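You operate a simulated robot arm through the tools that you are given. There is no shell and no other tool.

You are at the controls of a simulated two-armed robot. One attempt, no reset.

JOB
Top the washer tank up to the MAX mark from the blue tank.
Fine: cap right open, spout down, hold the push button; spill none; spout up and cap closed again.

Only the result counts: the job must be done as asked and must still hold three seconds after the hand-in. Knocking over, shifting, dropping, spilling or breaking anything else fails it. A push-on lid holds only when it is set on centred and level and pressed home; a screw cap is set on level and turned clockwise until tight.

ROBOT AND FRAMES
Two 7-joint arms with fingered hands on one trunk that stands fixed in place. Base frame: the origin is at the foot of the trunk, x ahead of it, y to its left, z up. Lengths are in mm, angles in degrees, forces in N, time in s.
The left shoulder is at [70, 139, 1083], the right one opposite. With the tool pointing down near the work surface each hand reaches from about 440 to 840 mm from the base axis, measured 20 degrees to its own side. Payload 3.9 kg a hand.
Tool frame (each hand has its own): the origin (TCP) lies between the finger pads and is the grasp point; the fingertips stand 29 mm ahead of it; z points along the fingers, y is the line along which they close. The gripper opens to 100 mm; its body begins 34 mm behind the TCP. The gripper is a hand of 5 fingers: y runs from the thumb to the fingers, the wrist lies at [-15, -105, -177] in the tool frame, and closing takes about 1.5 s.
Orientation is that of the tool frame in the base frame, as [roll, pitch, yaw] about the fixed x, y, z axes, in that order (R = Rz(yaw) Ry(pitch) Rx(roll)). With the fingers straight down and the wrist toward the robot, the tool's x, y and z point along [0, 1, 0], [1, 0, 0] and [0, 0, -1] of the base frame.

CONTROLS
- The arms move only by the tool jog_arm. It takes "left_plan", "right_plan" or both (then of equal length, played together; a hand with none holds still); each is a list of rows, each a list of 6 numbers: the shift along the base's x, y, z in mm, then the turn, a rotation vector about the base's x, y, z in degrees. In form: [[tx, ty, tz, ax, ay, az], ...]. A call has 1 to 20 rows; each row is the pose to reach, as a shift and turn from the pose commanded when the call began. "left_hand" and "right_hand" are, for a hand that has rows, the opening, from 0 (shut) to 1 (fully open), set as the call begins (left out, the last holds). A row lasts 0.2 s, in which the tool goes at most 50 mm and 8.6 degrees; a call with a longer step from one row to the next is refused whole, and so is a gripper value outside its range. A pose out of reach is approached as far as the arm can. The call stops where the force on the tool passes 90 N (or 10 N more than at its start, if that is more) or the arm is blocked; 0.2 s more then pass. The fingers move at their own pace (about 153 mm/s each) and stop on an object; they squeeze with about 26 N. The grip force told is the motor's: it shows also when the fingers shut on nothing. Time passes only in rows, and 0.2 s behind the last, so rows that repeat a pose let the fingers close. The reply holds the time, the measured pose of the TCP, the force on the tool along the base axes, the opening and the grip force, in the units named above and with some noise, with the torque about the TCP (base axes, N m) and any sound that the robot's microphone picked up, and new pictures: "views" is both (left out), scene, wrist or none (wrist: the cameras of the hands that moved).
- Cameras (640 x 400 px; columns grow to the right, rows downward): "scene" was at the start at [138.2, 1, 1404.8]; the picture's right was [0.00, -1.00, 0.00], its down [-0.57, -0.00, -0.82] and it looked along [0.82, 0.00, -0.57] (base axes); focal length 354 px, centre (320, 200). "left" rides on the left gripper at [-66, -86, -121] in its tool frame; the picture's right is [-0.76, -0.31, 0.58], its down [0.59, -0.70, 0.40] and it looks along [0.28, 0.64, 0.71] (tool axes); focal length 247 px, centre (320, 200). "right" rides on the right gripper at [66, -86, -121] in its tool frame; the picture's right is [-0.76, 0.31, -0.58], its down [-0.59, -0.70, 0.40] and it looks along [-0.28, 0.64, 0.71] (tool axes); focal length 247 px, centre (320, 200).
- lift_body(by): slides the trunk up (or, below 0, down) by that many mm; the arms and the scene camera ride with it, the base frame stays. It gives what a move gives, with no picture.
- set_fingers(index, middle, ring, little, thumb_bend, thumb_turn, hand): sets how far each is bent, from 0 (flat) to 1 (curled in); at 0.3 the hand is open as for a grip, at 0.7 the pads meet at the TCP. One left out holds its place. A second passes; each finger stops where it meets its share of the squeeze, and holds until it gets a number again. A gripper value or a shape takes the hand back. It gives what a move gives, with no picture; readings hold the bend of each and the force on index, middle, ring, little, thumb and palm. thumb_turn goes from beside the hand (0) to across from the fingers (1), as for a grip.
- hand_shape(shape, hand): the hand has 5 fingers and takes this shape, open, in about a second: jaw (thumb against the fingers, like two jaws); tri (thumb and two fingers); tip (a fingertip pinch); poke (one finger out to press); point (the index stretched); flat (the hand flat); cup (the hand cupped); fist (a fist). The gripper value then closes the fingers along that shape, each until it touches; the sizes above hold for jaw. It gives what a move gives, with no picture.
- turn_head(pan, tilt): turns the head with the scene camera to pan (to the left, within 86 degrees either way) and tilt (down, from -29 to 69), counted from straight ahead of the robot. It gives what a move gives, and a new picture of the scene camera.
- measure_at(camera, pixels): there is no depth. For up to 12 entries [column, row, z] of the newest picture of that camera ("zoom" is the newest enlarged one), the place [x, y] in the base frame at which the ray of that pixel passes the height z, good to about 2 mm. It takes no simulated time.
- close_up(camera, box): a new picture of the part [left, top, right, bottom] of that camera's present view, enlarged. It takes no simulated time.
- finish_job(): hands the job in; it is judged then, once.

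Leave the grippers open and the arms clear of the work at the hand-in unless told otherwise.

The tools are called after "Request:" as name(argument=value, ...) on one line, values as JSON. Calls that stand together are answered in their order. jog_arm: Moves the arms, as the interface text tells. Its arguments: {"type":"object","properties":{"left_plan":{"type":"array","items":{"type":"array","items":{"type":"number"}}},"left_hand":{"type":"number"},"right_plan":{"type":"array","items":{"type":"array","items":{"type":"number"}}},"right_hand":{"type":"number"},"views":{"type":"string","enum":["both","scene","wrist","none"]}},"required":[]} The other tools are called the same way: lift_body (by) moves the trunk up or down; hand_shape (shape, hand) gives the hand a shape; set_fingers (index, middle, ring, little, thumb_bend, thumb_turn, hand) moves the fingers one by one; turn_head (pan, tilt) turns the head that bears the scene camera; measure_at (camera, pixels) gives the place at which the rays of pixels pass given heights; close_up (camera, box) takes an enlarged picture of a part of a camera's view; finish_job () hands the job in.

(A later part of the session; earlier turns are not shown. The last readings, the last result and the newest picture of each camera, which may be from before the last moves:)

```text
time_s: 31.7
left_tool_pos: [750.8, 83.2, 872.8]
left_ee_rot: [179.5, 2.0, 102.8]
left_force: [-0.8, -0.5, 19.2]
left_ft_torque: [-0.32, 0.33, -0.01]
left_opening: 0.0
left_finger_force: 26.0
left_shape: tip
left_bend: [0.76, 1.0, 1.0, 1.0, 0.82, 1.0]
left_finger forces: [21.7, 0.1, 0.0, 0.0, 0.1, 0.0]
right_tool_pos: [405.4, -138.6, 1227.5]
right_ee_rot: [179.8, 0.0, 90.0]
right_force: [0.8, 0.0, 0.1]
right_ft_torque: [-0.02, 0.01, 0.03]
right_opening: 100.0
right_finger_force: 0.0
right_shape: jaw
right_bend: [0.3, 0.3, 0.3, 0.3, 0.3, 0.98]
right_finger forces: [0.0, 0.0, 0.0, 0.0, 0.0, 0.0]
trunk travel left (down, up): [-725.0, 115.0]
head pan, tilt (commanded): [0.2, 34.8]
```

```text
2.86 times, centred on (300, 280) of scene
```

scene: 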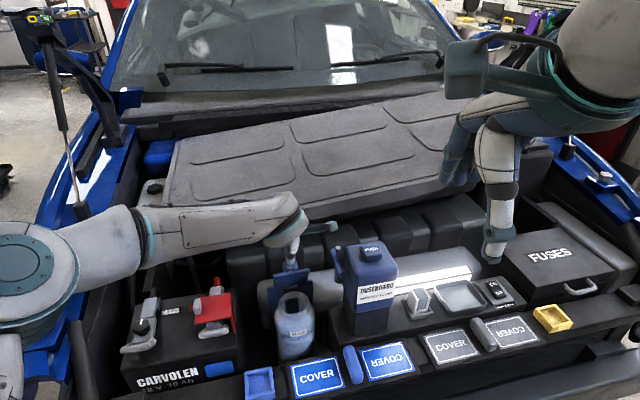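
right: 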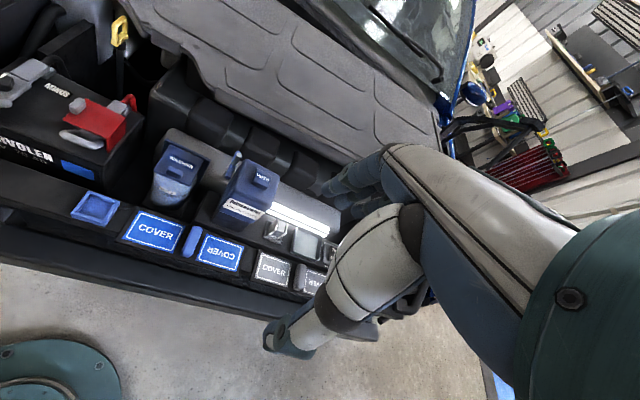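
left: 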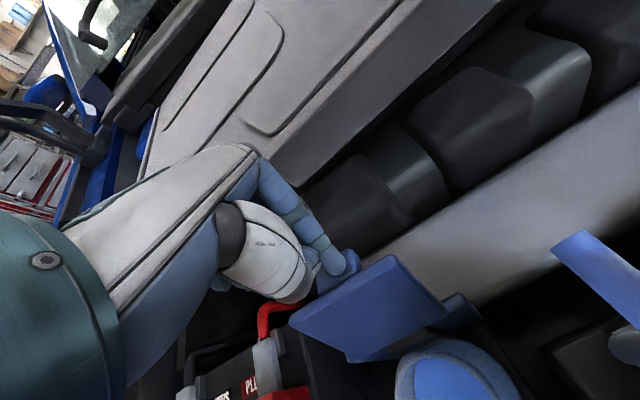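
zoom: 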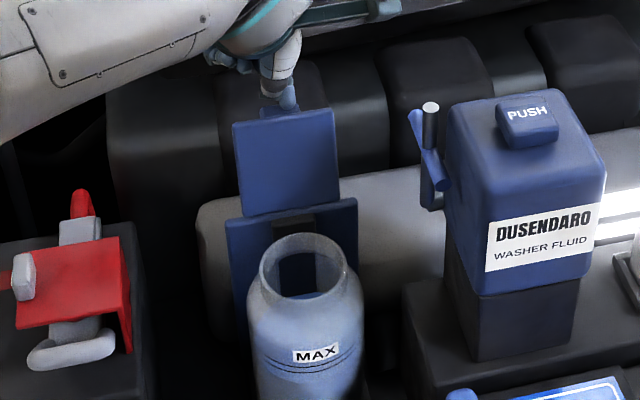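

The cap is at ~115–120°, well past vertical. I'll lift the hand straight up and see if it stays.

Request:
jog_arm(left_plan=[[0, 0, 20, 0, 0, 0], [0, 0, 45, 0, 0, 0], [-20, -5, 60, 0, 0, 0], [-50, -10, 70, 0, 0, 0]], views="both")

Request:
close_up(camera="scene", box=[245, 210, 355, 350])

Request:
close_up(camera="left", box=[270, 210, 490, 390])

```text
time_s: 32.7
left_tool_pos: [701.0, 76.4, 942.5]
left_ee_rot: [179.7, 2.0, 103.0]
left_force: [0.3, 0.2, -0.5]
left_ft_torque: [0.01, -0.02, 0.01]
left_opening: 0.0
left_finger_force: 25.9
left_shape: tip
left_bend: [0.75, 1.0, 1.0, 1.0, 0.82, 1.0]
left_finger forces: [0.1, 0.1, 0.1, 0.1, 0.1, 0.1]
right_tool_pos: [409.5, -138.9, 1226.2]
right_ee_rot: [179.9, 0.0, 90.0]
right_force: [-1.6, -1.0, 0.0]
right_ft_torque: [0.0, -0.03, 0.01]
right_opening: 99.8
right_finger_force: 0.0
right_shape: jaw
right_bend: [0.3, 0.3, 0.3, 0.3, 0.3, 0.98]
right_finger forces: [0.1, 0.0, 0.0, 0.1, 0.0, 0.1]
trunk travel left (down, up): [-725.0, 115.0]
head pan, tilt (commanded): [0.2, 34.8]
```

scene: 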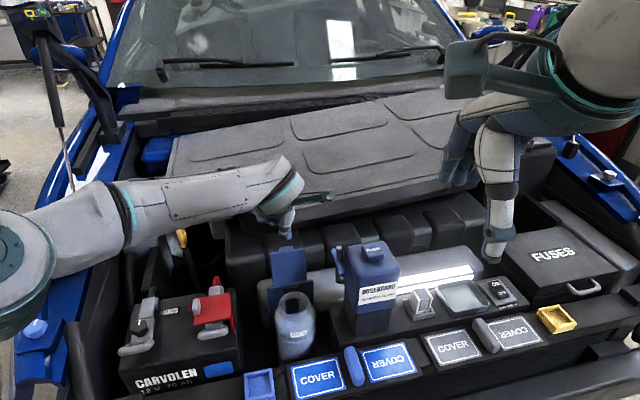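
left: 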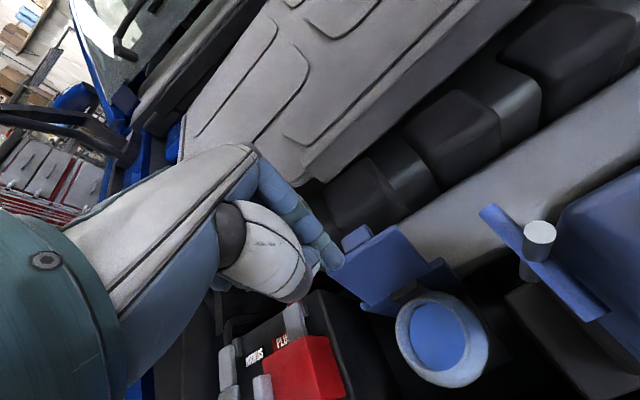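

```text
2.86 times, centred on (300, 280) of scene
```

zoom: 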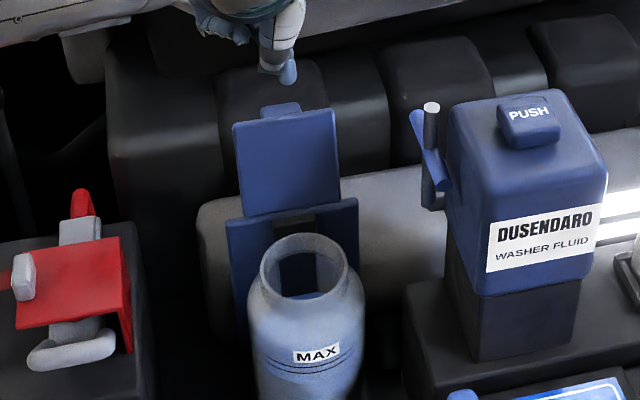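

```text
2.22 times, centred on (380, 300) of left
```

zoom: 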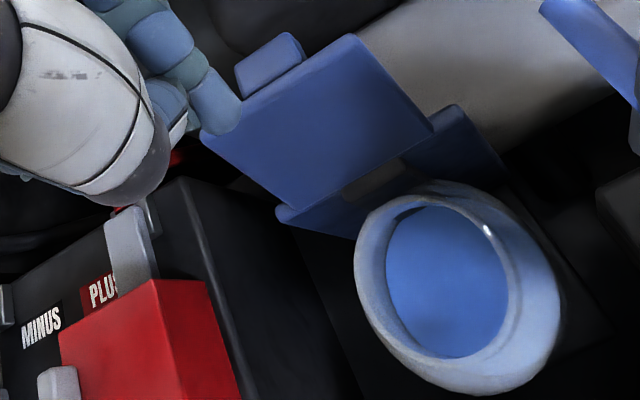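

The cap stays open on its own at ~118°. Now the spout: zooming on it from the cameras.

Request:
close_up(camera="left", box=[460, 180, 640, 340])

Request:
close_up(camera="scene", box=[320, 230, 410, 310])

Request:
close_up(camera="right", box=[210, 130, 310, 230])

```text
2.50 times, centred on (550, 260) of left
```

zoom: 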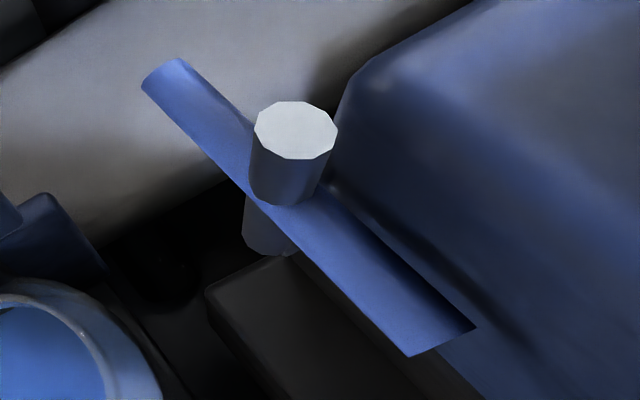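

```text
5.00 times, centred on (365, 270) of scene
```

zoom: 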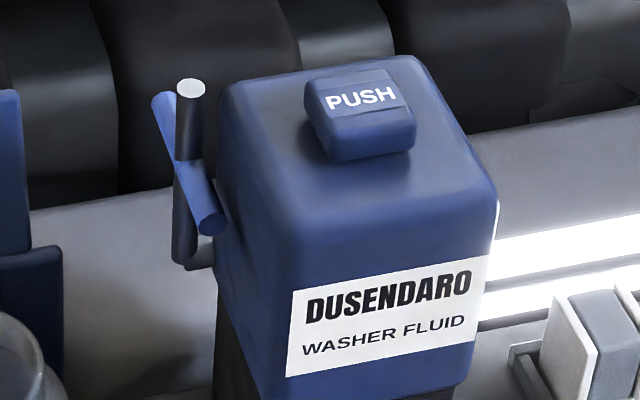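

```text
4.00 times, centred on (260, 180) of right
```

zoom: 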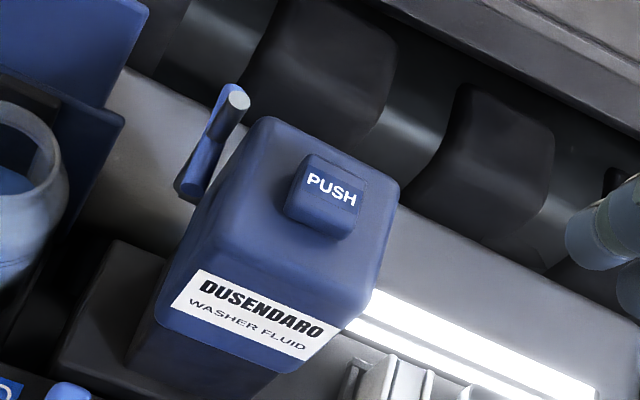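

The spout tube's top is at left px (540,232), scene (339,247.6), right (239.5,155). I'll triangulate it, plus the crossbar ends and pivot.

Request:
measure_at(camera="left", pixels=[[540.4, 232, 905], [540.4, 232, 915], [540.4, 232, 925], [487, 208, 865], [487, 208, 875], [598, 318, 865], [598, 318, 875]])

Request:
measure_at(camera="scene", pixels=[[339, 247.6, 905], [339, 247.6, 915], [339, 247.6, 925], [333.5, 250, 865], [333.5, 250, 875], [343.5, 274.5, 865], [343.5, 274.5, 875]])

Request:
measure_at(camera="right", pixels=[[239.5, 155, 905], [239.5, 155, 915], [239.5, 155, 925]])

```text
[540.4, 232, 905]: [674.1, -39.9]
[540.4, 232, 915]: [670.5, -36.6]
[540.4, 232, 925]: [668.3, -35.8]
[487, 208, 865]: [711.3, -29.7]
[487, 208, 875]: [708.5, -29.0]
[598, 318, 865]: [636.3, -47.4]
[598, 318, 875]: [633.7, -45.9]
```

```text
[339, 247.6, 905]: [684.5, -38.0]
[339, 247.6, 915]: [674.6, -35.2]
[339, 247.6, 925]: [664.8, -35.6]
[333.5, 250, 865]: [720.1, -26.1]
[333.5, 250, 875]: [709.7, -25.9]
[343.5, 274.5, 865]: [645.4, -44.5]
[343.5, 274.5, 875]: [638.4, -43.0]
```

```text
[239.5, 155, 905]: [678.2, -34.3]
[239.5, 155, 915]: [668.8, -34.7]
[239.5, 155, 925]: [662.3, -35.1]
```

Spout tip centre ≈ (670, −35.5, 918), tube ≈ 20 mm thick, crossbar at z≈875. I check the tank's left face/top corner positions for finger clearance.

Request:
measure_at(camera="scene", pixels=[[346.6, 249, 905], [346.6, 249, 890], [361, 283.6, 905], [361, 283.6, 890], [353, 265, 900], [408, 245, 905]])

Request:
close_up(camera="left", box=[500, 160, 640, 320])

```text
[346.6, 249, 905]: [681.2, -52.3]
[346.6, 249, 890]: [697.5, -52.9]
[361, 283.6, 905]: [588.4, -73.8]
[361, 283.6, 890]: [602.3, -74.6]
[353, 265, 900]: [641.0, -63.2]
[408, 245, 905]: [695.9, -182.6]
```

```text
2.50 times, centred on (570, 240) of left
```

zoom: 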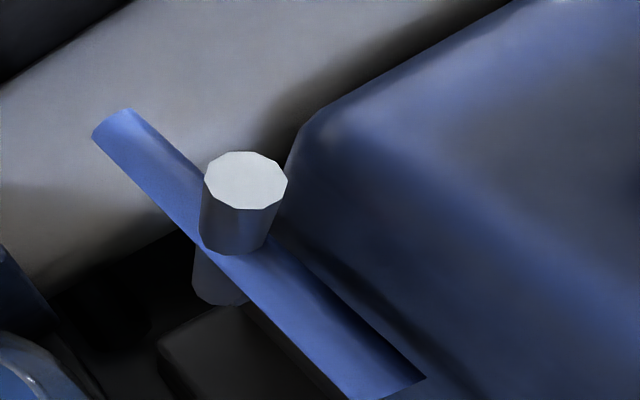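

Tank's left face is ~19 mm from the tube axis, so the fingers fit. I'll move the left hand above the spout tip, opening to 50 mm.

Request:
jog_arm(left_plan=[[-8, -20, 20, 0, 0, 0], [-15, -55, 33, 0, 0, 0], [-24, -90, 33, 0, 0, 0], [-31, -112, 33, 0, 0, 0], [-31, -112, 33, 0, 0, 0]], left_hand=0.5, views="both")

Request:
close_up(camera="left", box=[250, 150, 450, 330])

```text
time_s: 33.9
left_tool_pos: [672.6, -35.8, 972.5]
left_ee_rot: [179.8, 2.0, 102.9]
left_force: [-0.3, 0.1, -0.5]
left_ft_torque: [-0.01, 0.02, -0.06]
left_opening: 49.7
left_finger_force: 0.1
left_shape: tip
left_bend: [0.45, 0.98, 0.99, 0.99, 0.36, 1.0]
left_finger forces: [0.0, 0.1, 0.1, 0.0, 0.0, 0.0]
right_tool_pos: [409.8, -137.9, 1225.3]
right_ee_rot: [-179.9, 0.0, 90.0]
right_force: [0.1, 0.8, -0.5]
right_ft_torque: [0.01, 0.0, -0.01]
right_opening: 99.9
right_finger_force: 0.1
right_shape: jaw
right_bend: [0.3, 0.3, 0.3, 0.3, 0.3, 0.98]
right_finger forces: [0.0, 0.1, 0.1, 0.1, 0.0, 0.0]
trunk travel left (down, up): [-725.0, 115.0]
head pan, tilt (commanded): [0.2, 34.8]
```

scene: 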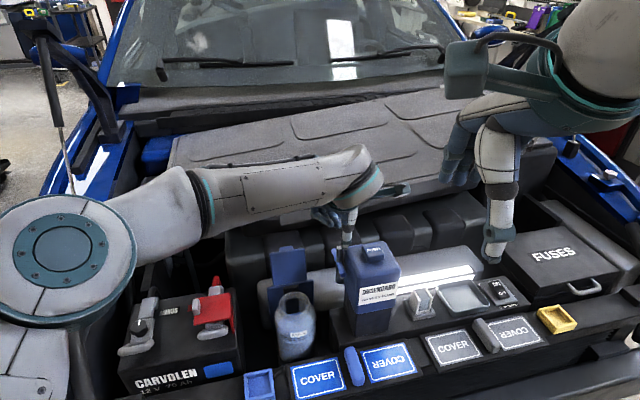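
left: 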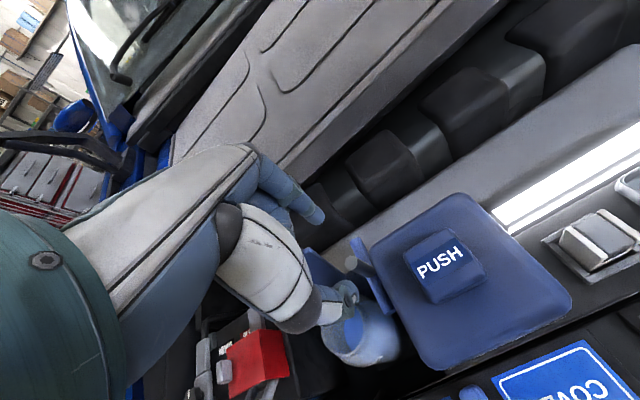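

```text
2.22 times, centred on (350, 240) of left
```

zoom: 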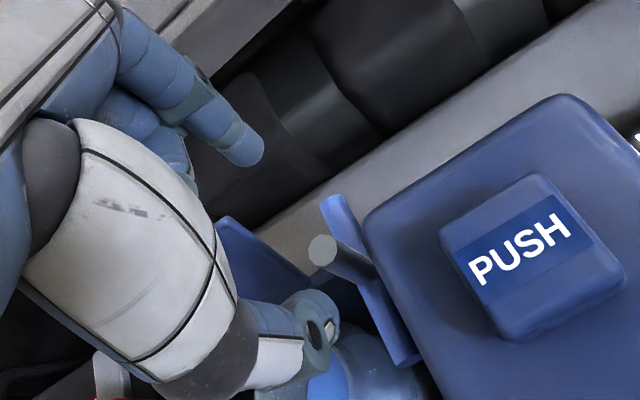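

Tube top appears at px (351,262), exactly where the descent will land. Descend to TCP z≈920 around the tube.

Request:
jog_arm(left_plan=[[-1, 0, -20, 0, 0, 0], [-2, 0, -40, 0, 0, 0], [-2, 0, -52, 0, 0, 0], [-2, 0, -52, 0, 0, 0]], views="wrist")

Request:
close_up(camera="left", box=[250, 180, 430, 330])

```text
time_s: 34.9
left_tool_pos: [670.3, -36.8, 921.8]
left_ee_rot: [179.8, 2.1, 102.9]
left_force: [0.9, 0.0, 0.0]
left_ft_torque: [0.0, 0.0, 0.01]
left_opening: 49.7
left_finger_force: 0.0
left_shape: tip
left_bend: [0.45, 0.98, 0.99, 0.99, 0.36, 1.0]
left_finger forces: [0.0, 0.0, 0.0, 0.1, 0.0, 0.0]
right_tool_pos: [409.3, -138.5, 1225.2]
right_ee_rot: [180.0, 0.1, 90.1]
right_force: [0.0, -0.6, 0.1]
right_ft_torque: [0.01, -0.01, 0.04]
right_opening: 99.7
right_finger_force: 0.0
right_shape: jaw
right_bend: [0.3, 0.3, 0.3, 0.3, 0.3, 0.98]
right_finger forces: [0.0, 0.1, 0.0, 0.0, 0.0, 0.0]
trunk travel left (down, up): [-725.0, 115.0]
head pan, tilt (commanded): [0.2, 34.8]
```

left: 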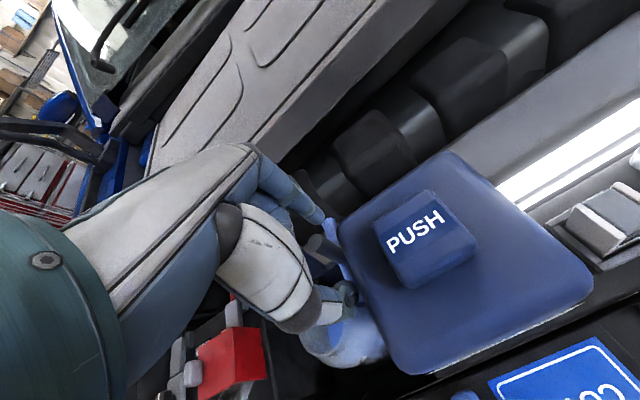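

```text
2.67 times, centred on (340, 255) of left
```

zoom: 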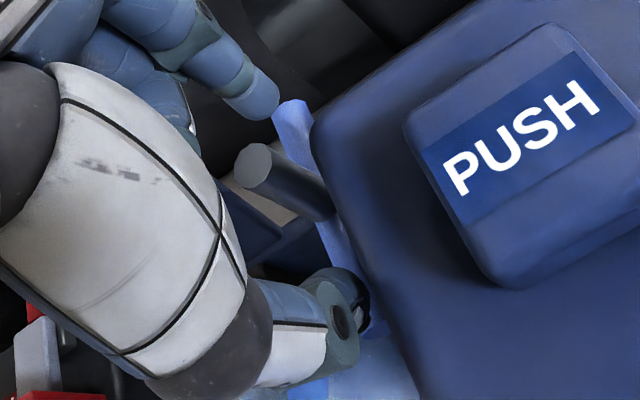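

The tube is between index and thumb. Close the pinch.

Request:
jog_arm(left_plan=[[0, 0, 0, 0, 0, 0], [0, 0, 0, 0, 0, 0], [0, 0, 0, 0, 0, 0], [0, 0, 0, 0, 0, 0], [0, 0, 0, 0, 0, 0], [0, 0, 0, 0, 0, 0], [0, 0, 0, 0, 0, 0]], left_hand=0, views="wrist")

Request:
close_up(camera="left", box=[250, 180, 430, 330])

```text
time_s: 36.5
left_tool_pos: [671.7, -35.8, 921.6]
left_ee_rot: [179.8, 1.9, 102.9]
left_force: [-1.1, -0.7, -2.0]
left_ft_torque: [-0.03, 0.06, 0.01]
left_opening: 5.0
left_finger_force: 26.3
left_shape: tip
left_bend: [0.67, 1.0, 1.0, 1.0, 0.71, 1.0]
left_finger forces: [22.2, 0.0, 0.0, 0.0, 24.1, 0.0]
right_tool_pos: [409.7, -140.7, 1226.5]
right_ee_rot: [180.0, 0.0, 90.0]
right_force: [0.9, 0.4, 0.0]
right_ft_torque: [0.0, -0.01, -0.02]
right_opening: 99.7
right_finger_force: 0.0
right_shape: jaw
right_bend: [0.3, 0.3, 0.3, 0.3, 0.3, 0.98]
right_finger forces: [0.0, 0.0, 0.1, 0.0, 0.0, 0.0]
trunk travel left (down, up): [-725.0, 115.0]
head pan, tilt (commanded): [0.2, 34.8]
```

left: 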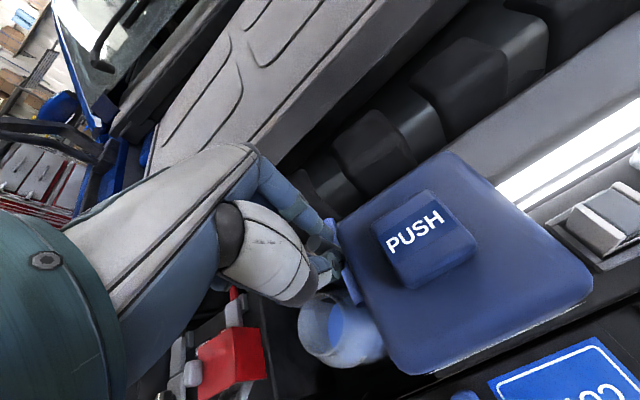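

```text
2.67 times, centred on (340, 255) of left
```

zoom: 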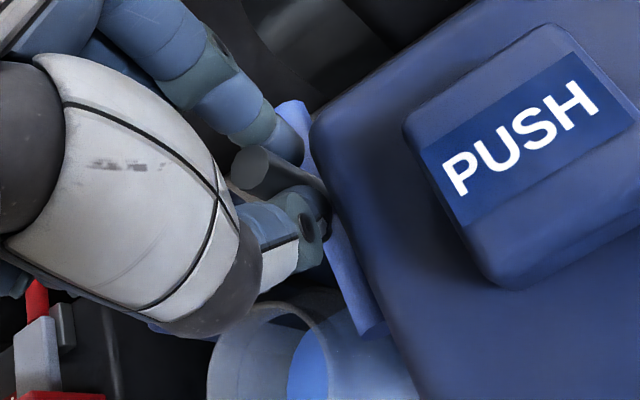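

Gripped (22/24 N). Swing test: move the tip toward the washer (+v) along an arc about the lower pivot, first 20°.

Request:
jog_arm(left_plan=[[-1.3, 5.5, -0.2, 0, 0, 0], [-2.5, 11.0, -1.0, 0, 0, 0], [-3.8, 16.4, -2.2, 0, 0, 0], [-5.0, 21.6, -3.9, 0, 0, 0], [-5.0, 21.6, -3.9, 0, 0, 0]], views="both")

Request:
close_up(camera="left", box=[250, 180, 430, 330])

Request:
close_up(camera="scene", box=[290, 210, 420, 310])

```text
time_s: 37.7
left_tool_pos: [664.6, -15.1, 918.4]
left_ee_rot: [179.6, 2.0, 102.9]
left_force: [2.0, -0.7, 0.6]
left_ft_torque: [-0.09, -0.07, 0.0]
left_opening: 5.0
left_finger_force: 26.4
left_shape: tip
left_bend: [0.67, 1.0, 1.0, 1.0, 0.71, 1.0]
left_finger forces: [24.8, 0.0, 0.0, 0.1, 23.5, 0.0]
right_tool_pos: [409.4, -139.3, 1224.1]
right_ee_rot: [-180.0, 0.0, 90.0]
right_force: [0.1, -0.5, 0.2]
right_ft_torque: [-0.04, 0.02, -0.04]
right_opening: 99.8
right_finger_force: 0.2
right_shape: jaw
right_bend: [0.3, 0.3, 0.3, 0.3, 0.3, 0.98]
right_finger forces: [0.1, 0.0, 0.1, 0.1, 0.0, 0.0]
trunk travel left (down, up): [-725.0, 115.0]
head pan, tilt (commanded): [0.2, 34.8]
```

scene: 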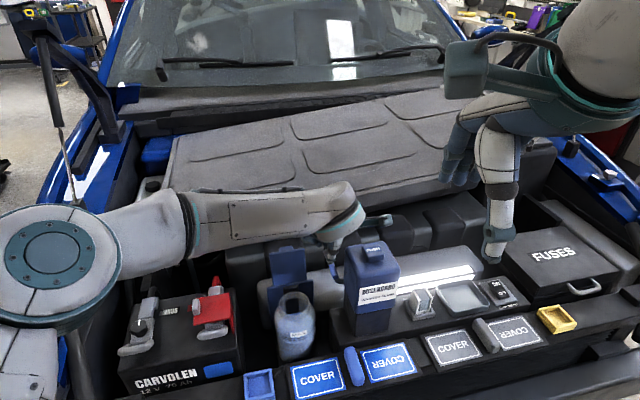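
left: 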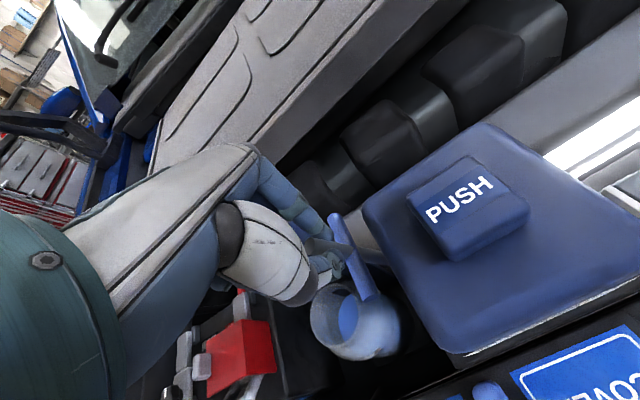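

```text
2.67 times, centred on (340, 255) of left
```

zoom: 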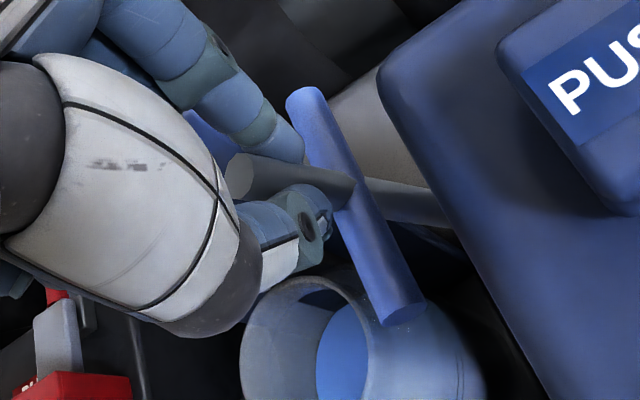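

```text
4.00 times, centred on (355, 260) of scene
```

zoom: 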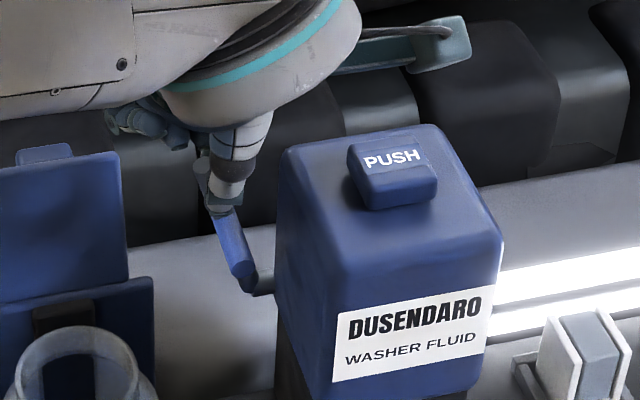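

The spout swings out freely toward the washer. Continue to ~60°.

Request:
jog_arm(left_plan=[[-1.2, 5.2, -2.2, 0, 0, 0], [-2.3, 10.1, -4.8, 0, 0, 0], [-3.4, 14.8, -7.9, 0, 0, 0], [-4.4, 19.1, -11.3, 0, 0, 0], [-5.3, 23.1, -15.2, 0, 0, 0], [-6.2, 26.9, -19.3, 0, 0, 0], [-7.0, 30.2, -23.8, 0, 0, 0], [-7.7, 33.2, -28.6, 0, 0, 0]], views="wrist")

Request:
close_up(camera="left", box=[250, 180, 430, 330])

Request:
close_up(camera="scene", box=[270, 220, 400, 320])

```text
time_s: 39.5
left_tool_pos: [656.3, 15.9, 887.1]
left_ee_rot: [179.9, 2.0, 102.8]
left_force: [0.2, 0.5, -0.4]
left_ft_torque: [0.01, -0.01, 0.02]
left_opening: 0.0
left_finger_force: 26.2
left_shape: tip
left_bend: [0.73, 1.0, 1.0, 1.0, 0.78, 1.0]
left_finger forces: [0.1, 0.0, 0.0, 0.0, 0.0, 0.0]
right_tool_pos: [409.6, -139.3, 1225.7]
right_ee_rot: [179.9, 0.1, 89.9]
right_force: [-0.6, -0.2, 0.4]
right_ft_torque: [0.01, -0.03, 0.02]
right_opening: 99.7
right_finger_force: 0.0
right_shape: jaw
right_bend: [0.3, 0.3, 0.3, 0.3, 0.3, 0.98]
right_finger forces: [0.0, 0.1, 0.0, 0.0, 0.0, 0.0]
trunk travel left (down, up): [-725.0, 115.0]
head pan, tilt (commanded): [0.2, 34.8]
```

left: 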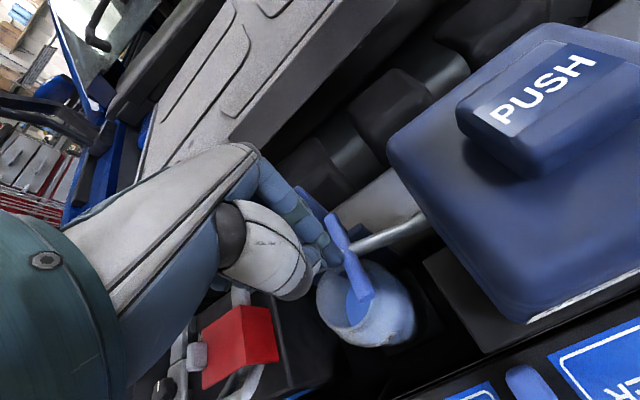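

```text
2.67 times, centred on (340, 255) of left
```

zoom: 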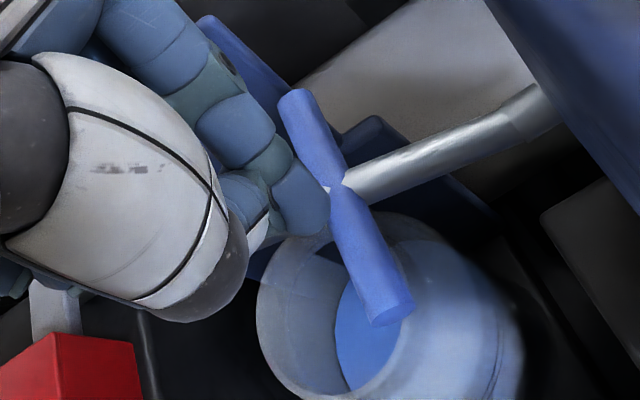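

```text
4.00 times, centred on (335, 270) of scene
```

zoom: 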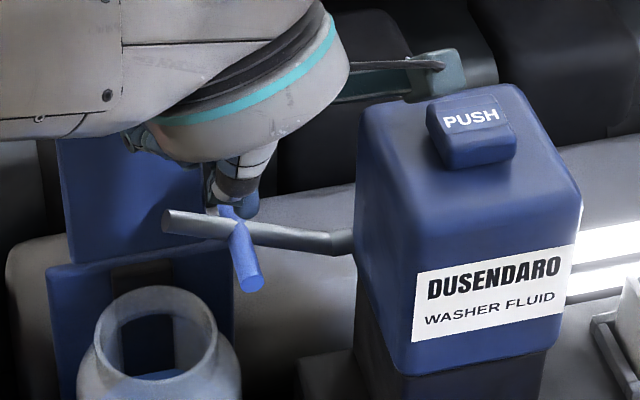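

The pinch slipped off, and the spout has swung further down on its own — now nearly horizontal. I'll raise the hand a bit and look.

Request:
jog_arm(left_plan=[[0, 5, 20, 0, 0, 0], [-20, 15, 45, 0, 0, 0], [-40, 25, 60, 0, 0, 0]], views="both")

Request:
close_up(camera="left", box=[270, 180, 490, 360])

Request:
close_up(camera="scene", box=[250, 230, 380, 350])

Request:
close_up(camera="right", box=[140, 110, 270, 240])

```text
time_s: 40.3
left_tool_pos: [616.5, 43.3, 948.5]
left_ee_rot: [179.7, 1.9, 102.8]
left_force: [0.2, -0.4, -0.6]
left_ft_torque: [0.01, 0.03, 0.01]
left_opening: 0.1
left_finger_force: 25.9
left_shape: tip
left_bend: [0.73, 1.0, 1.0, 1.0, 0.78, 1.0]
left_finger forces: [0.0, 0.0, 0.0, 0.0, 0.0, 0.1]
right_tool_pos: [408.9, -137.4, 1226.2]
right_ee_rot: [-180.0, 0.1, 90.0]
right_force: [0.2, 0.1, 0.6]
right_ft_torque: [0.01, -0.01, 0.01]
right_opening: 99.7
right_finger_force: 0.0
right_shape: jaw
right_bend: [0.3, 0.3, 0.3, 0.3, 0.3, 0.98]
right_finger forces: [0.0, 0.0, 0.0, 0.0, 0.1, 0.0]
trunk travel left (down, up): [-725.0, 115.0]
head pan, tilt (commanded): [0.2, 34.8]
```

scene: 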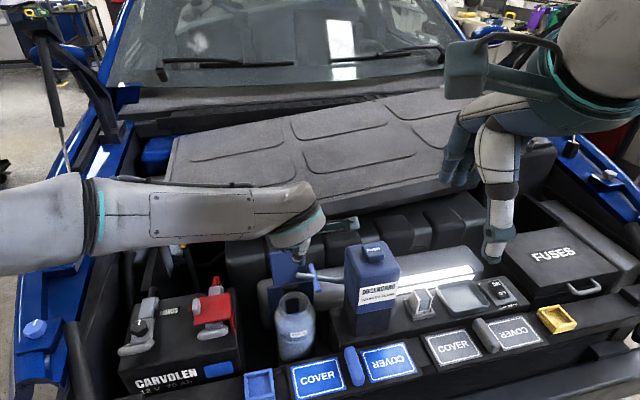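
left: 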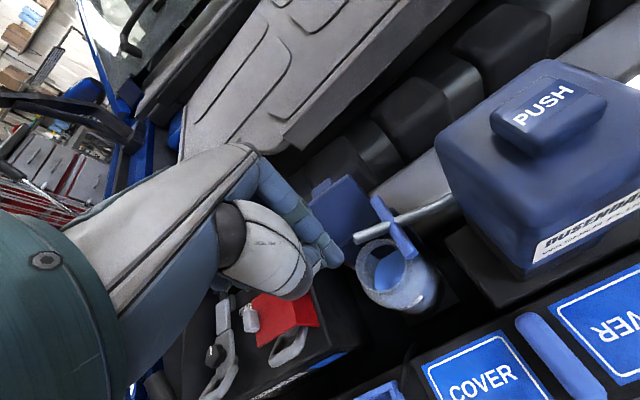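

```text
2.22 times, centred on (380, 270) of left
```

zoom: 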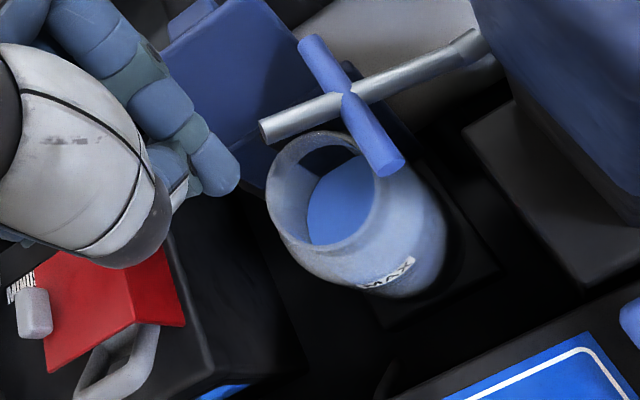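

```text
3.33 times, centred on (315, 290) of scene
```

zoom: 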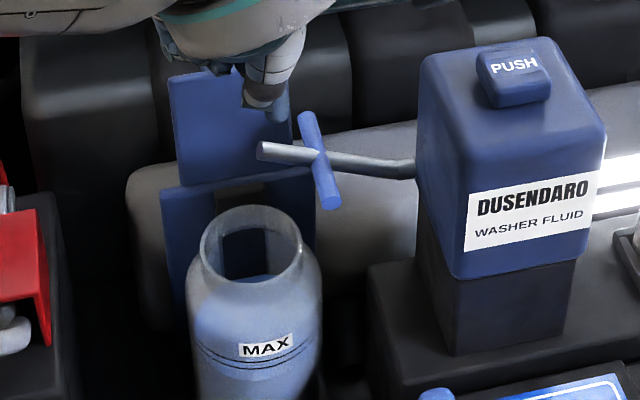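

```text
3.08 times, centred on (205, 175) of right
```

zoom: 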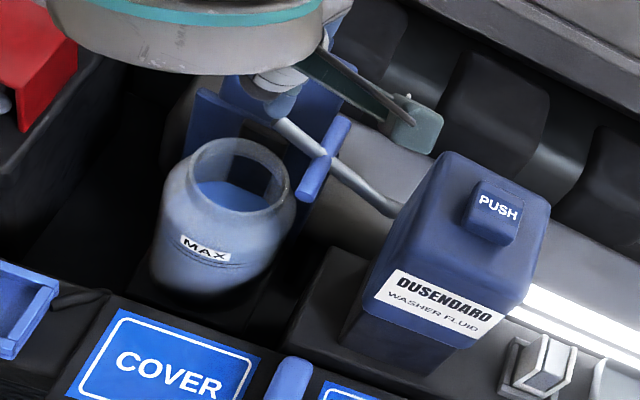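

I'll triangulate the spout tip, crossbar and elbow to know its angle.

Request:
measure_at(camera="scene", pixels=[[297.6, 275, 820], [297.6, 275, 840], [297.6, 275, 860], [340.5, 280.4, 820], [340.5, 280.4, 840], [315, 277, 840], [315, 277, 850]])

Request:
measure_at(camera="left", pixels=[[356.6, 239.4, 820], [356.6, 239.4, 840], [356.6, 239.4, 860], [445.3, 200.2, 820], [445.3, 200.2, 840], [392, 223, 840], [392, 223, 850]])

Request:
measure_at(camera="right", pixels=[[192.7, 149.7, 820], [192.7, 149.7, 840], [192.7, 149.7, 860]])

```text
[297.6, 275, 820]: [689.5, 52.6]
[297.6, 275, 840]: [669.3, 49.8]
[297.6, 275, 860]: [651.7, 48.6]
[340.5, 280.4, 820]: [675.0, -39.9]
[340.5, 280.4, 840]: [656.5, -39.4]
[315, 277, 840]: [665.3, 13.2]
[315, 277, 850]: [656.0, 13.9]
```

```text
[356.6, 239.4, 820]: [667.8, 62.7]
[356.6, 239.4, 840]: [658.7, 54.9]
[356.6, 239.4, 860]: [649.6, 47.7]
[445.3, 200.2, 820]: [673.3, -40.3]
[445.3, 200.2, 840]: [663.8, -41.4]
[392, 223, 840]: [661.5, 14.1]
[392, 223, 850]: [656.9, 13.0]
```

```text
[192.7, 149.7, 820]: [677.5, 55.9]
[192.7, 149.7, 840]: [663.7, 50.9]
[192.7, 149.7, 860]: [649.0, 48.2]
```

Spout tip is at (651, 48.5, 859), elbow (671, −40, 823): it stands 22° above horizontal, right over the mouth, held by friction. I'll press it down from above with the closed fingertips at about 80 mm from its pivot: first go above (653, 32).

Request:
jog_arm(left_plan=[[18, -5, -10, 0, 0, 0], [37, -11, -25, 0, 0, 0], [37, -11, -43, 0, 0, 0], [37, -11, -43, 0, 0, 0]], left_hand=0, views="wrist")

Request:
close_up(camera="left", box=[250, 180, 430, 330])

```text
time_s: 41.3
left_tool_pos: [655.3, 31.9, 905.8]
left_ee_rot: [179.7, 2.1, 102.9]
left_force: [-0.2, -0.4, -1.0]
left_ft_torque: [0.01, -0.01, 0.03]
left_opening: 0.0
left_finger_force: 26.2
left_shape: tip
left_bend: [0.73, 1.0, 1.0, 1.0, 0.78, 1.0]
left_finger forces: [0.0, 0.1, 0.0, 0.0, 0.0, 0.1]
right_tool_pos: [408.7, -138.7, 1225.4]
right_ee_rot: [-179.9, 0.0, 89.9]
right_force: [-0.5, 0.1, 0.5]
right_ft_torque: [-0.02, 0.01, 0.0]
right_opening: 99.7
right_finger_force: 0.1
right_shape: jaw
right_bend: [0.3, 0.3, 0.3, 0.3, 0.3, 0.98]
right_finger forces: [0.0, 0.1, 0.0, 0.0, 0.1, 0.0]
trunk travel left (down, up): [-725.0, 115.0]
head pan, tilt (commanded): [0.2, 34.8]
```

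left: 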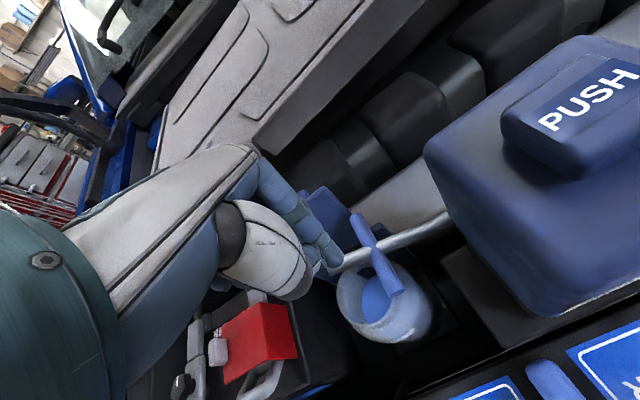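

```text
2.67 times, centred on (340, 255) of left
```

zoom: 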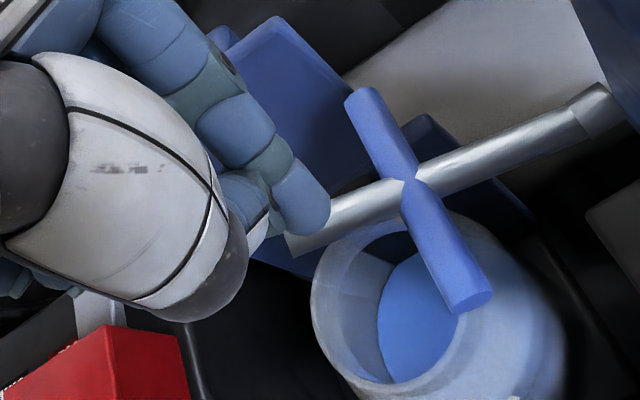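

I'll press on the crossbar/tube junction at (658, 12.5) instead, since it's wider; it moves nearly straight down there. Move over it and approach.

Request:
jog_arm(left_plan=[[1.5, -10, 0, 0, 0, 0], [2.7, -19.4, 0, 0, 0, 0], [2.7, -19.4, -12, 0, 0, 0], [2.7, -19.4, -12, 0, 0, 0]], views="wrist")

Request:
close_up(camera="left", box=[250, 180, 430, 330])

```text
time_s: 42.3
left_tool_pos: [658.4, 12.6, 893.3]
left_ee_rot: [179.7, 2.0, 102.9]
left_force: [0.0, -0.4, -0.5]
left_ft_torque: [0.01, -0.02, -0.02]
left_opening: 0.0
left_finger_force: 25.7
left_shape: tip
left_bend: [0.73, 1.0, 1.0, 1.0, 0.78, 1.0]
left_finger forces: [0.0, 0.0, 0.0, 0.0, 0.0, 0.1]
right_tool_pos: [409.3, -139.1, 1224.6]
right_ee_rot: [-179.9, 0.1, 90.1]
right_force: [-1.1, 0.6, -0.1]
right_ft_torque: [-0.04, -0.02, -0.02]
right_opening: 99.5
right_finger_force: 0.1
right_shape: jaw
right_bend: [0.3, 0.3, 0.3, 0.3, 0.3, 0.98]
right_finger forces: [0.1, 0.0, 0.1, 0.0, 0.1, 0.0]
trunk travel left (down, up): [-725.0, 115.0]
head pan, tilt (commanded): [0.2, 34.8]
```

left: 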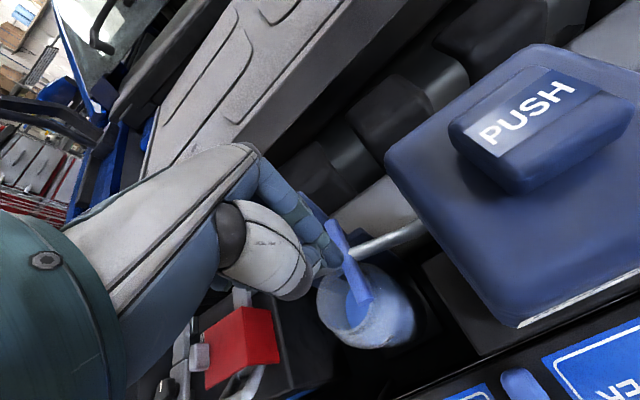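

```text
2.67 times, centred on (340, 255) of left
```

zoom: 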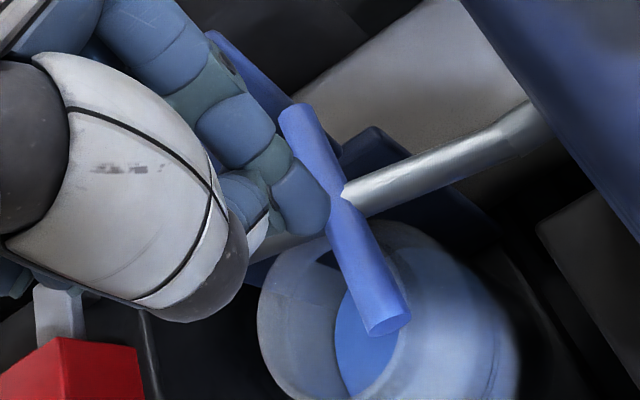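

Tip right above the crossbar centre. Press down stepwise: 10 mm, then 20.

Request:
jog_arm(left_plan=[[0, 0, -4, 0, 0, 0], [0, 0, -8, 0, 0, 0], [0, 0, -12, 0, 0, 0], [0, 0, -16, 0, 0, 0]], views="wrist")

Request:
close_up(camera="left", box=[250, 180, 430, 330])

```text
time_s: 43.3
left_tool_pos: [657.0, 13.9, 879.0]
left_ee_rot: [179.7, 2.0, 102.9]
left_force: [-0.7, 0.7, -0.2]
left_ft_torque: [0.02, -0.05, -0.02]
left_opening: 0.2
left_finger_force: 26.2
left_shape: tip
left_bend: [0.73, 1.0, 1.0, 1.0, 0.78, 1.0]
left_finger forces: [0.0, 0.0, 0.1, 0.0, 0.0, 0.0]
right_tool_pos: [410.2, -138.7, 1225.6]
right_ee_rot: [180.0, 0.0, 90.0]
right_force: [0.4, 0.1, 0.2]
right_ft_torque: [0.03, -0.06, -0.02]
right_opening: 99.9
right_finger_force: 0.0
right_shape: jaw
right_bend: [0.3, 0.3, 0.3, 0.3, 0.3, 0.98]
right_finger forces: [0.0, 0.1, 0.1, 0.0, 0.0, 0.0]
trunk travel left (down, up): [-725.0, 115.0]
head pan, tilt (commanded): [0.2, 34.8]
```

left: 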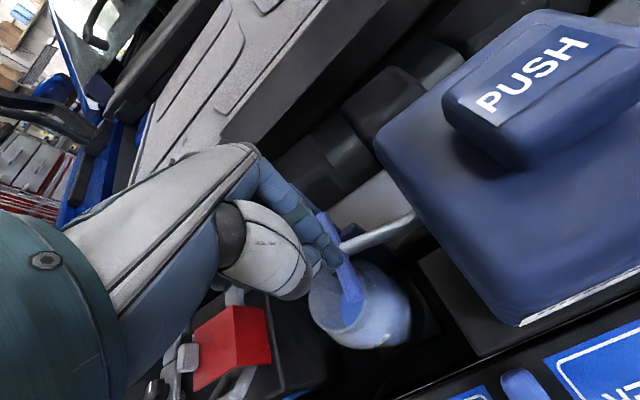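

```text
2.67 times, centred on (340, 255) of left
```

zoom: 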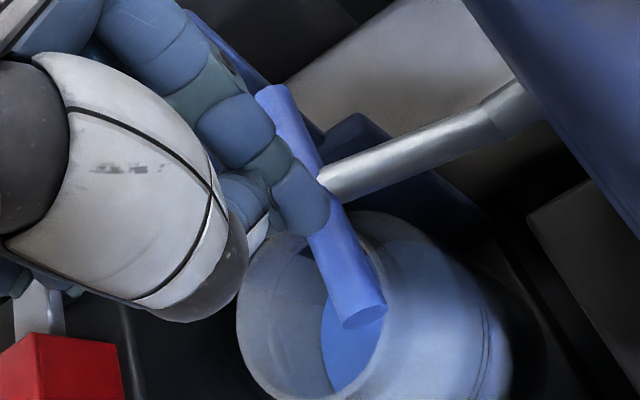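

No contact force yet at tip z≈850. Continue down 12 mm.

Request:
jog_arm(left_plan=[[0, 0, -4, 0, 0, 0], [0, 0, -8, 0, 0, 0], [0, 0, -12, 0, 0, 0]], views="wrist")

Request:
close_up(camera="left", box=[250, 180, 430, 330])

Request:
close_up(camera="scene", box=[250, 230, 380, 350])

```text
time_s: 44.1
left_tool_pos: [656.3, 13.1, 865.6]
left_ee_rot: [179.7, 2.0, 102.9]
left_force: [-0.2, 0.1, 0.3]
left_ft_torque: [-0.03, 0.0, 0.01]
left_opening: 0.0
left_finger_force: 26.5
left_shape: tip
left_bend: [0.73, 1.0, 1.0, 1.0, 0.79, 1.0]
left_finger forces: [0.0, 0.1, 0.0, 0.0, 0.0, 0.0]
right_tool_pos: [409.8, -138.3, 1225.1]
right_ee_rot: [-180.0, 0.0, 90.0]
right_force: [-0.6, 0.5, 0.4]
right_ft_torque: [0.02, 0.03, -0.02]
right_opening: 99.6
right_finger_force: 0.1
right_shape: jaw
right_bend: [0.3, 0.3, 0.3, 0.3, 0.3, 0.98]
right_finger forces: [0.0, 0.0, 0.0, 0.0, 0.1, 0.0]
trunk travel left (down, up): [-725.0, 115.0]
head pan, tilt (commanded): [0.2, 34.8]
```

left: 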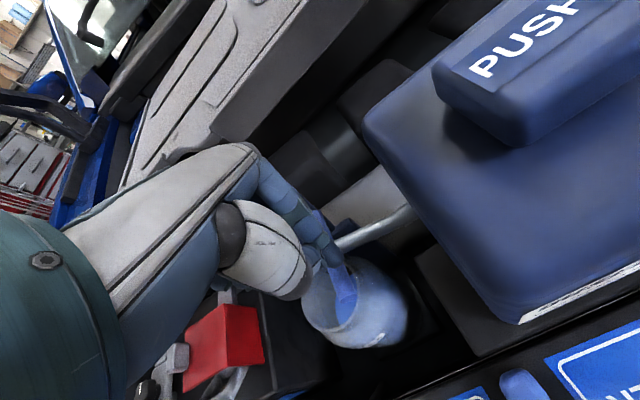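

```text
2.67 times, centred on (340, 255) of left
```

zoom: 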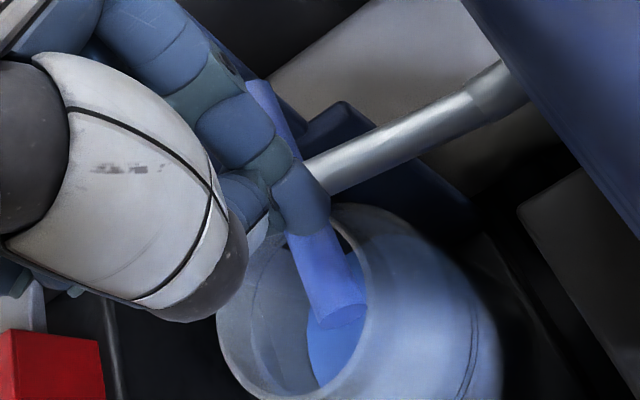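

```text
3.33 times, centred on (315, 290) of scene
```

zoom: 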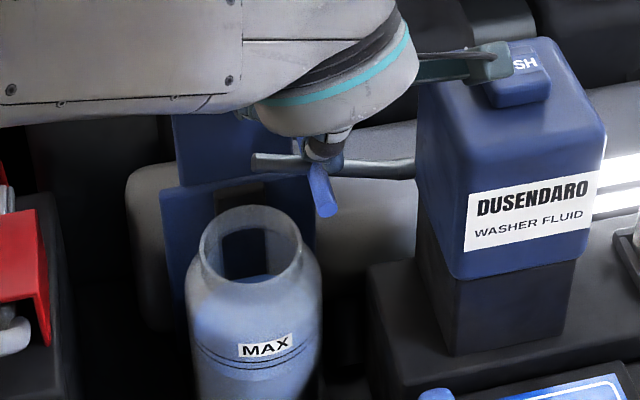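

The spout is moving down under very light force. Continue 12 mm more.

Request:
jog_arm(left_plan=[[0, 0, -4, 0, 0, 0], [0, 0, -8, 0, 0, 0], [0, 0, -12, 0, 0, 0], [0, 0, -12, 0, 0, 0]], views="wrist")

Request:
close_up(camera="scene", box=[250, 230, 380, 350])

Request:
close_up(camera="right", box=[140, 110, 270, 240])

```text
time_s: 45.1
left_tool_pos: [657.6, 14.3, 854.5]
left_ee_rot: [179.7, 2.0, 102.8]
left_force: [0.2, 0.3, 0.2]
left_ft_torque: [-0.01, 0.04, -0.01]
left_opening: 0.0
left_finger_force: 25.7
left_shape: tip
left_bend: [0.73, 1.0, 1.0, 1.0, 0.79, 1.0]
left_finger forces: [0.1, 0.0, 0.1, 0.0, 0.0, 0.1]
right_tool_pos: [409.7, -139.2, 1225.9]
right_ee_rot: [179.9, 0.0, 90.0]
right_force: [-0.3, 0.1, -0.1]
right_ft_torque: [-0.01, 0.04, -0.01]
right_opening: 99.8
right_finger_force: 0.1
right_shape: jaw
right_bend: [0.3, 0.3, 0.3, 0.3, 0.3, 0.98]
right_finger forces: [0.0, 0.0, 0.0, 0.1, 0.1, 0.0]
trunk travel left (down, up): [-725.0, 115.0]
head pan, tilt (commanded): [0.2, 34.8]
```

left: 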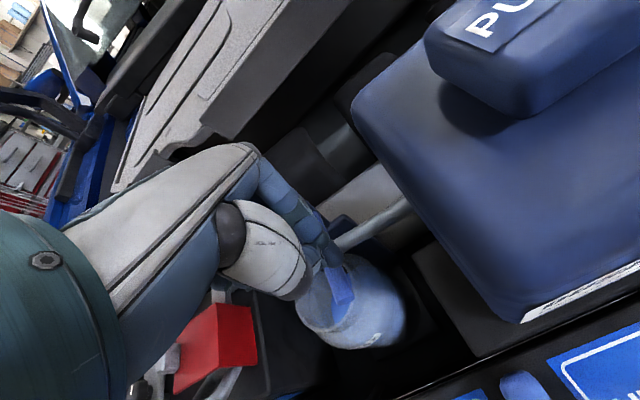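

```text
3.33 times, centred on (315, 290) of scene
```

zoom: 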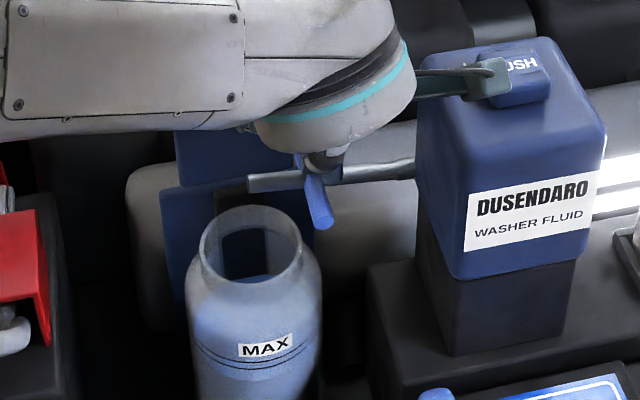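

```text
3.08 times, centred on (205, 175) of right
```

zoom: 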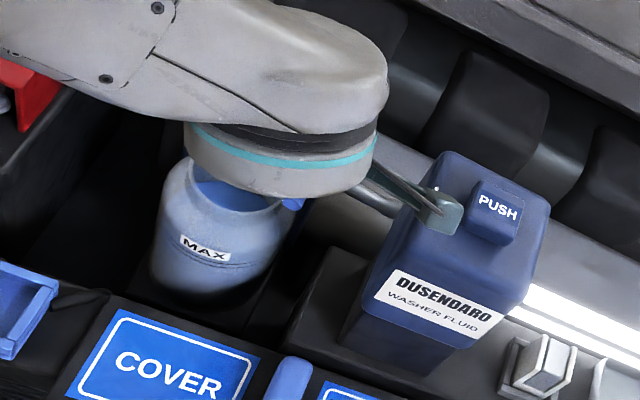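

Spout tip is lowering well. Continue another 12 mm.

Request:
jog_arm(left_plan=[[0, 0, -4, 0, 0, 0], [0, 0, -8, 0, 0, 0], [0, 0, -12, 0, 0, 0], [0, 0, -12, 0, 0, 0]], views="wrist")

Request:
close_up(camera="scene", box=[250, 230, 380, 350])

Request:
close_up(camera="left", box=[250, 180, 430, 330])

```text
time_s: 46.1
left_tool_pos: [655.8, 12.8, 844.8]
left_ee_rot: [179.4, 1.9, 103.0]
left_force: [-2.4, -2.6, 12.0]
left_ft_torque: [0.04, -0.06, 0.0]
left_opening: 0.0
left_finger_force: 26.1
left_shape: tip
left_bend: [0.73, 1.0, 1.0, 1.0, 0.81, 1.0]
left_finger forces: [0.0, 0.0, 0.0, 0.0, 21.6, 0.0]
right_tool_pos: [407.3, -138.3, 1225.2]
right_ee_rot: [179.9, 0.0, 90.1]
right_force: [-0.3, -0.3, -0.5]
right_ft_torque: [-0.01, -0.01, -0.01]
right_opening: 99.6
right_finger_force: 0.0
right_shape: jaw
right_bend: [0.3, 0.3, 0.3, 0.3, 0.3, 0.98]
right_finger forces: [0.0, 0.0, 0.0, 0.0, 0.1, 0.0]
trunk travel left (down, up): [-725.0, 115.0]
head pan, tilt (commanded): [0.2, 34.8]
```

left: 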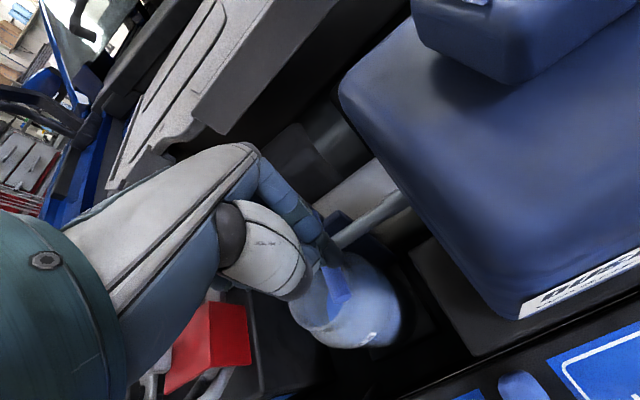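

```text
3.33 times, centred on (315, 290) of scene
```

zoom: 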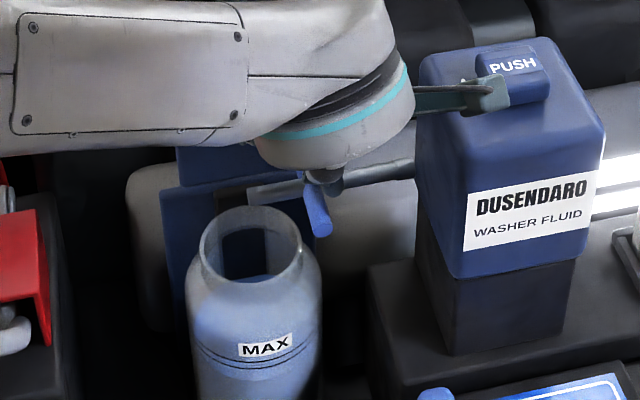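

```text
2.67 times, centred on (340, 255) of left
```

zoom: 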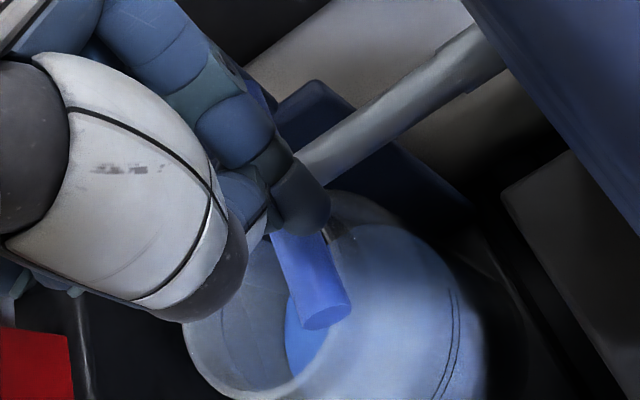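

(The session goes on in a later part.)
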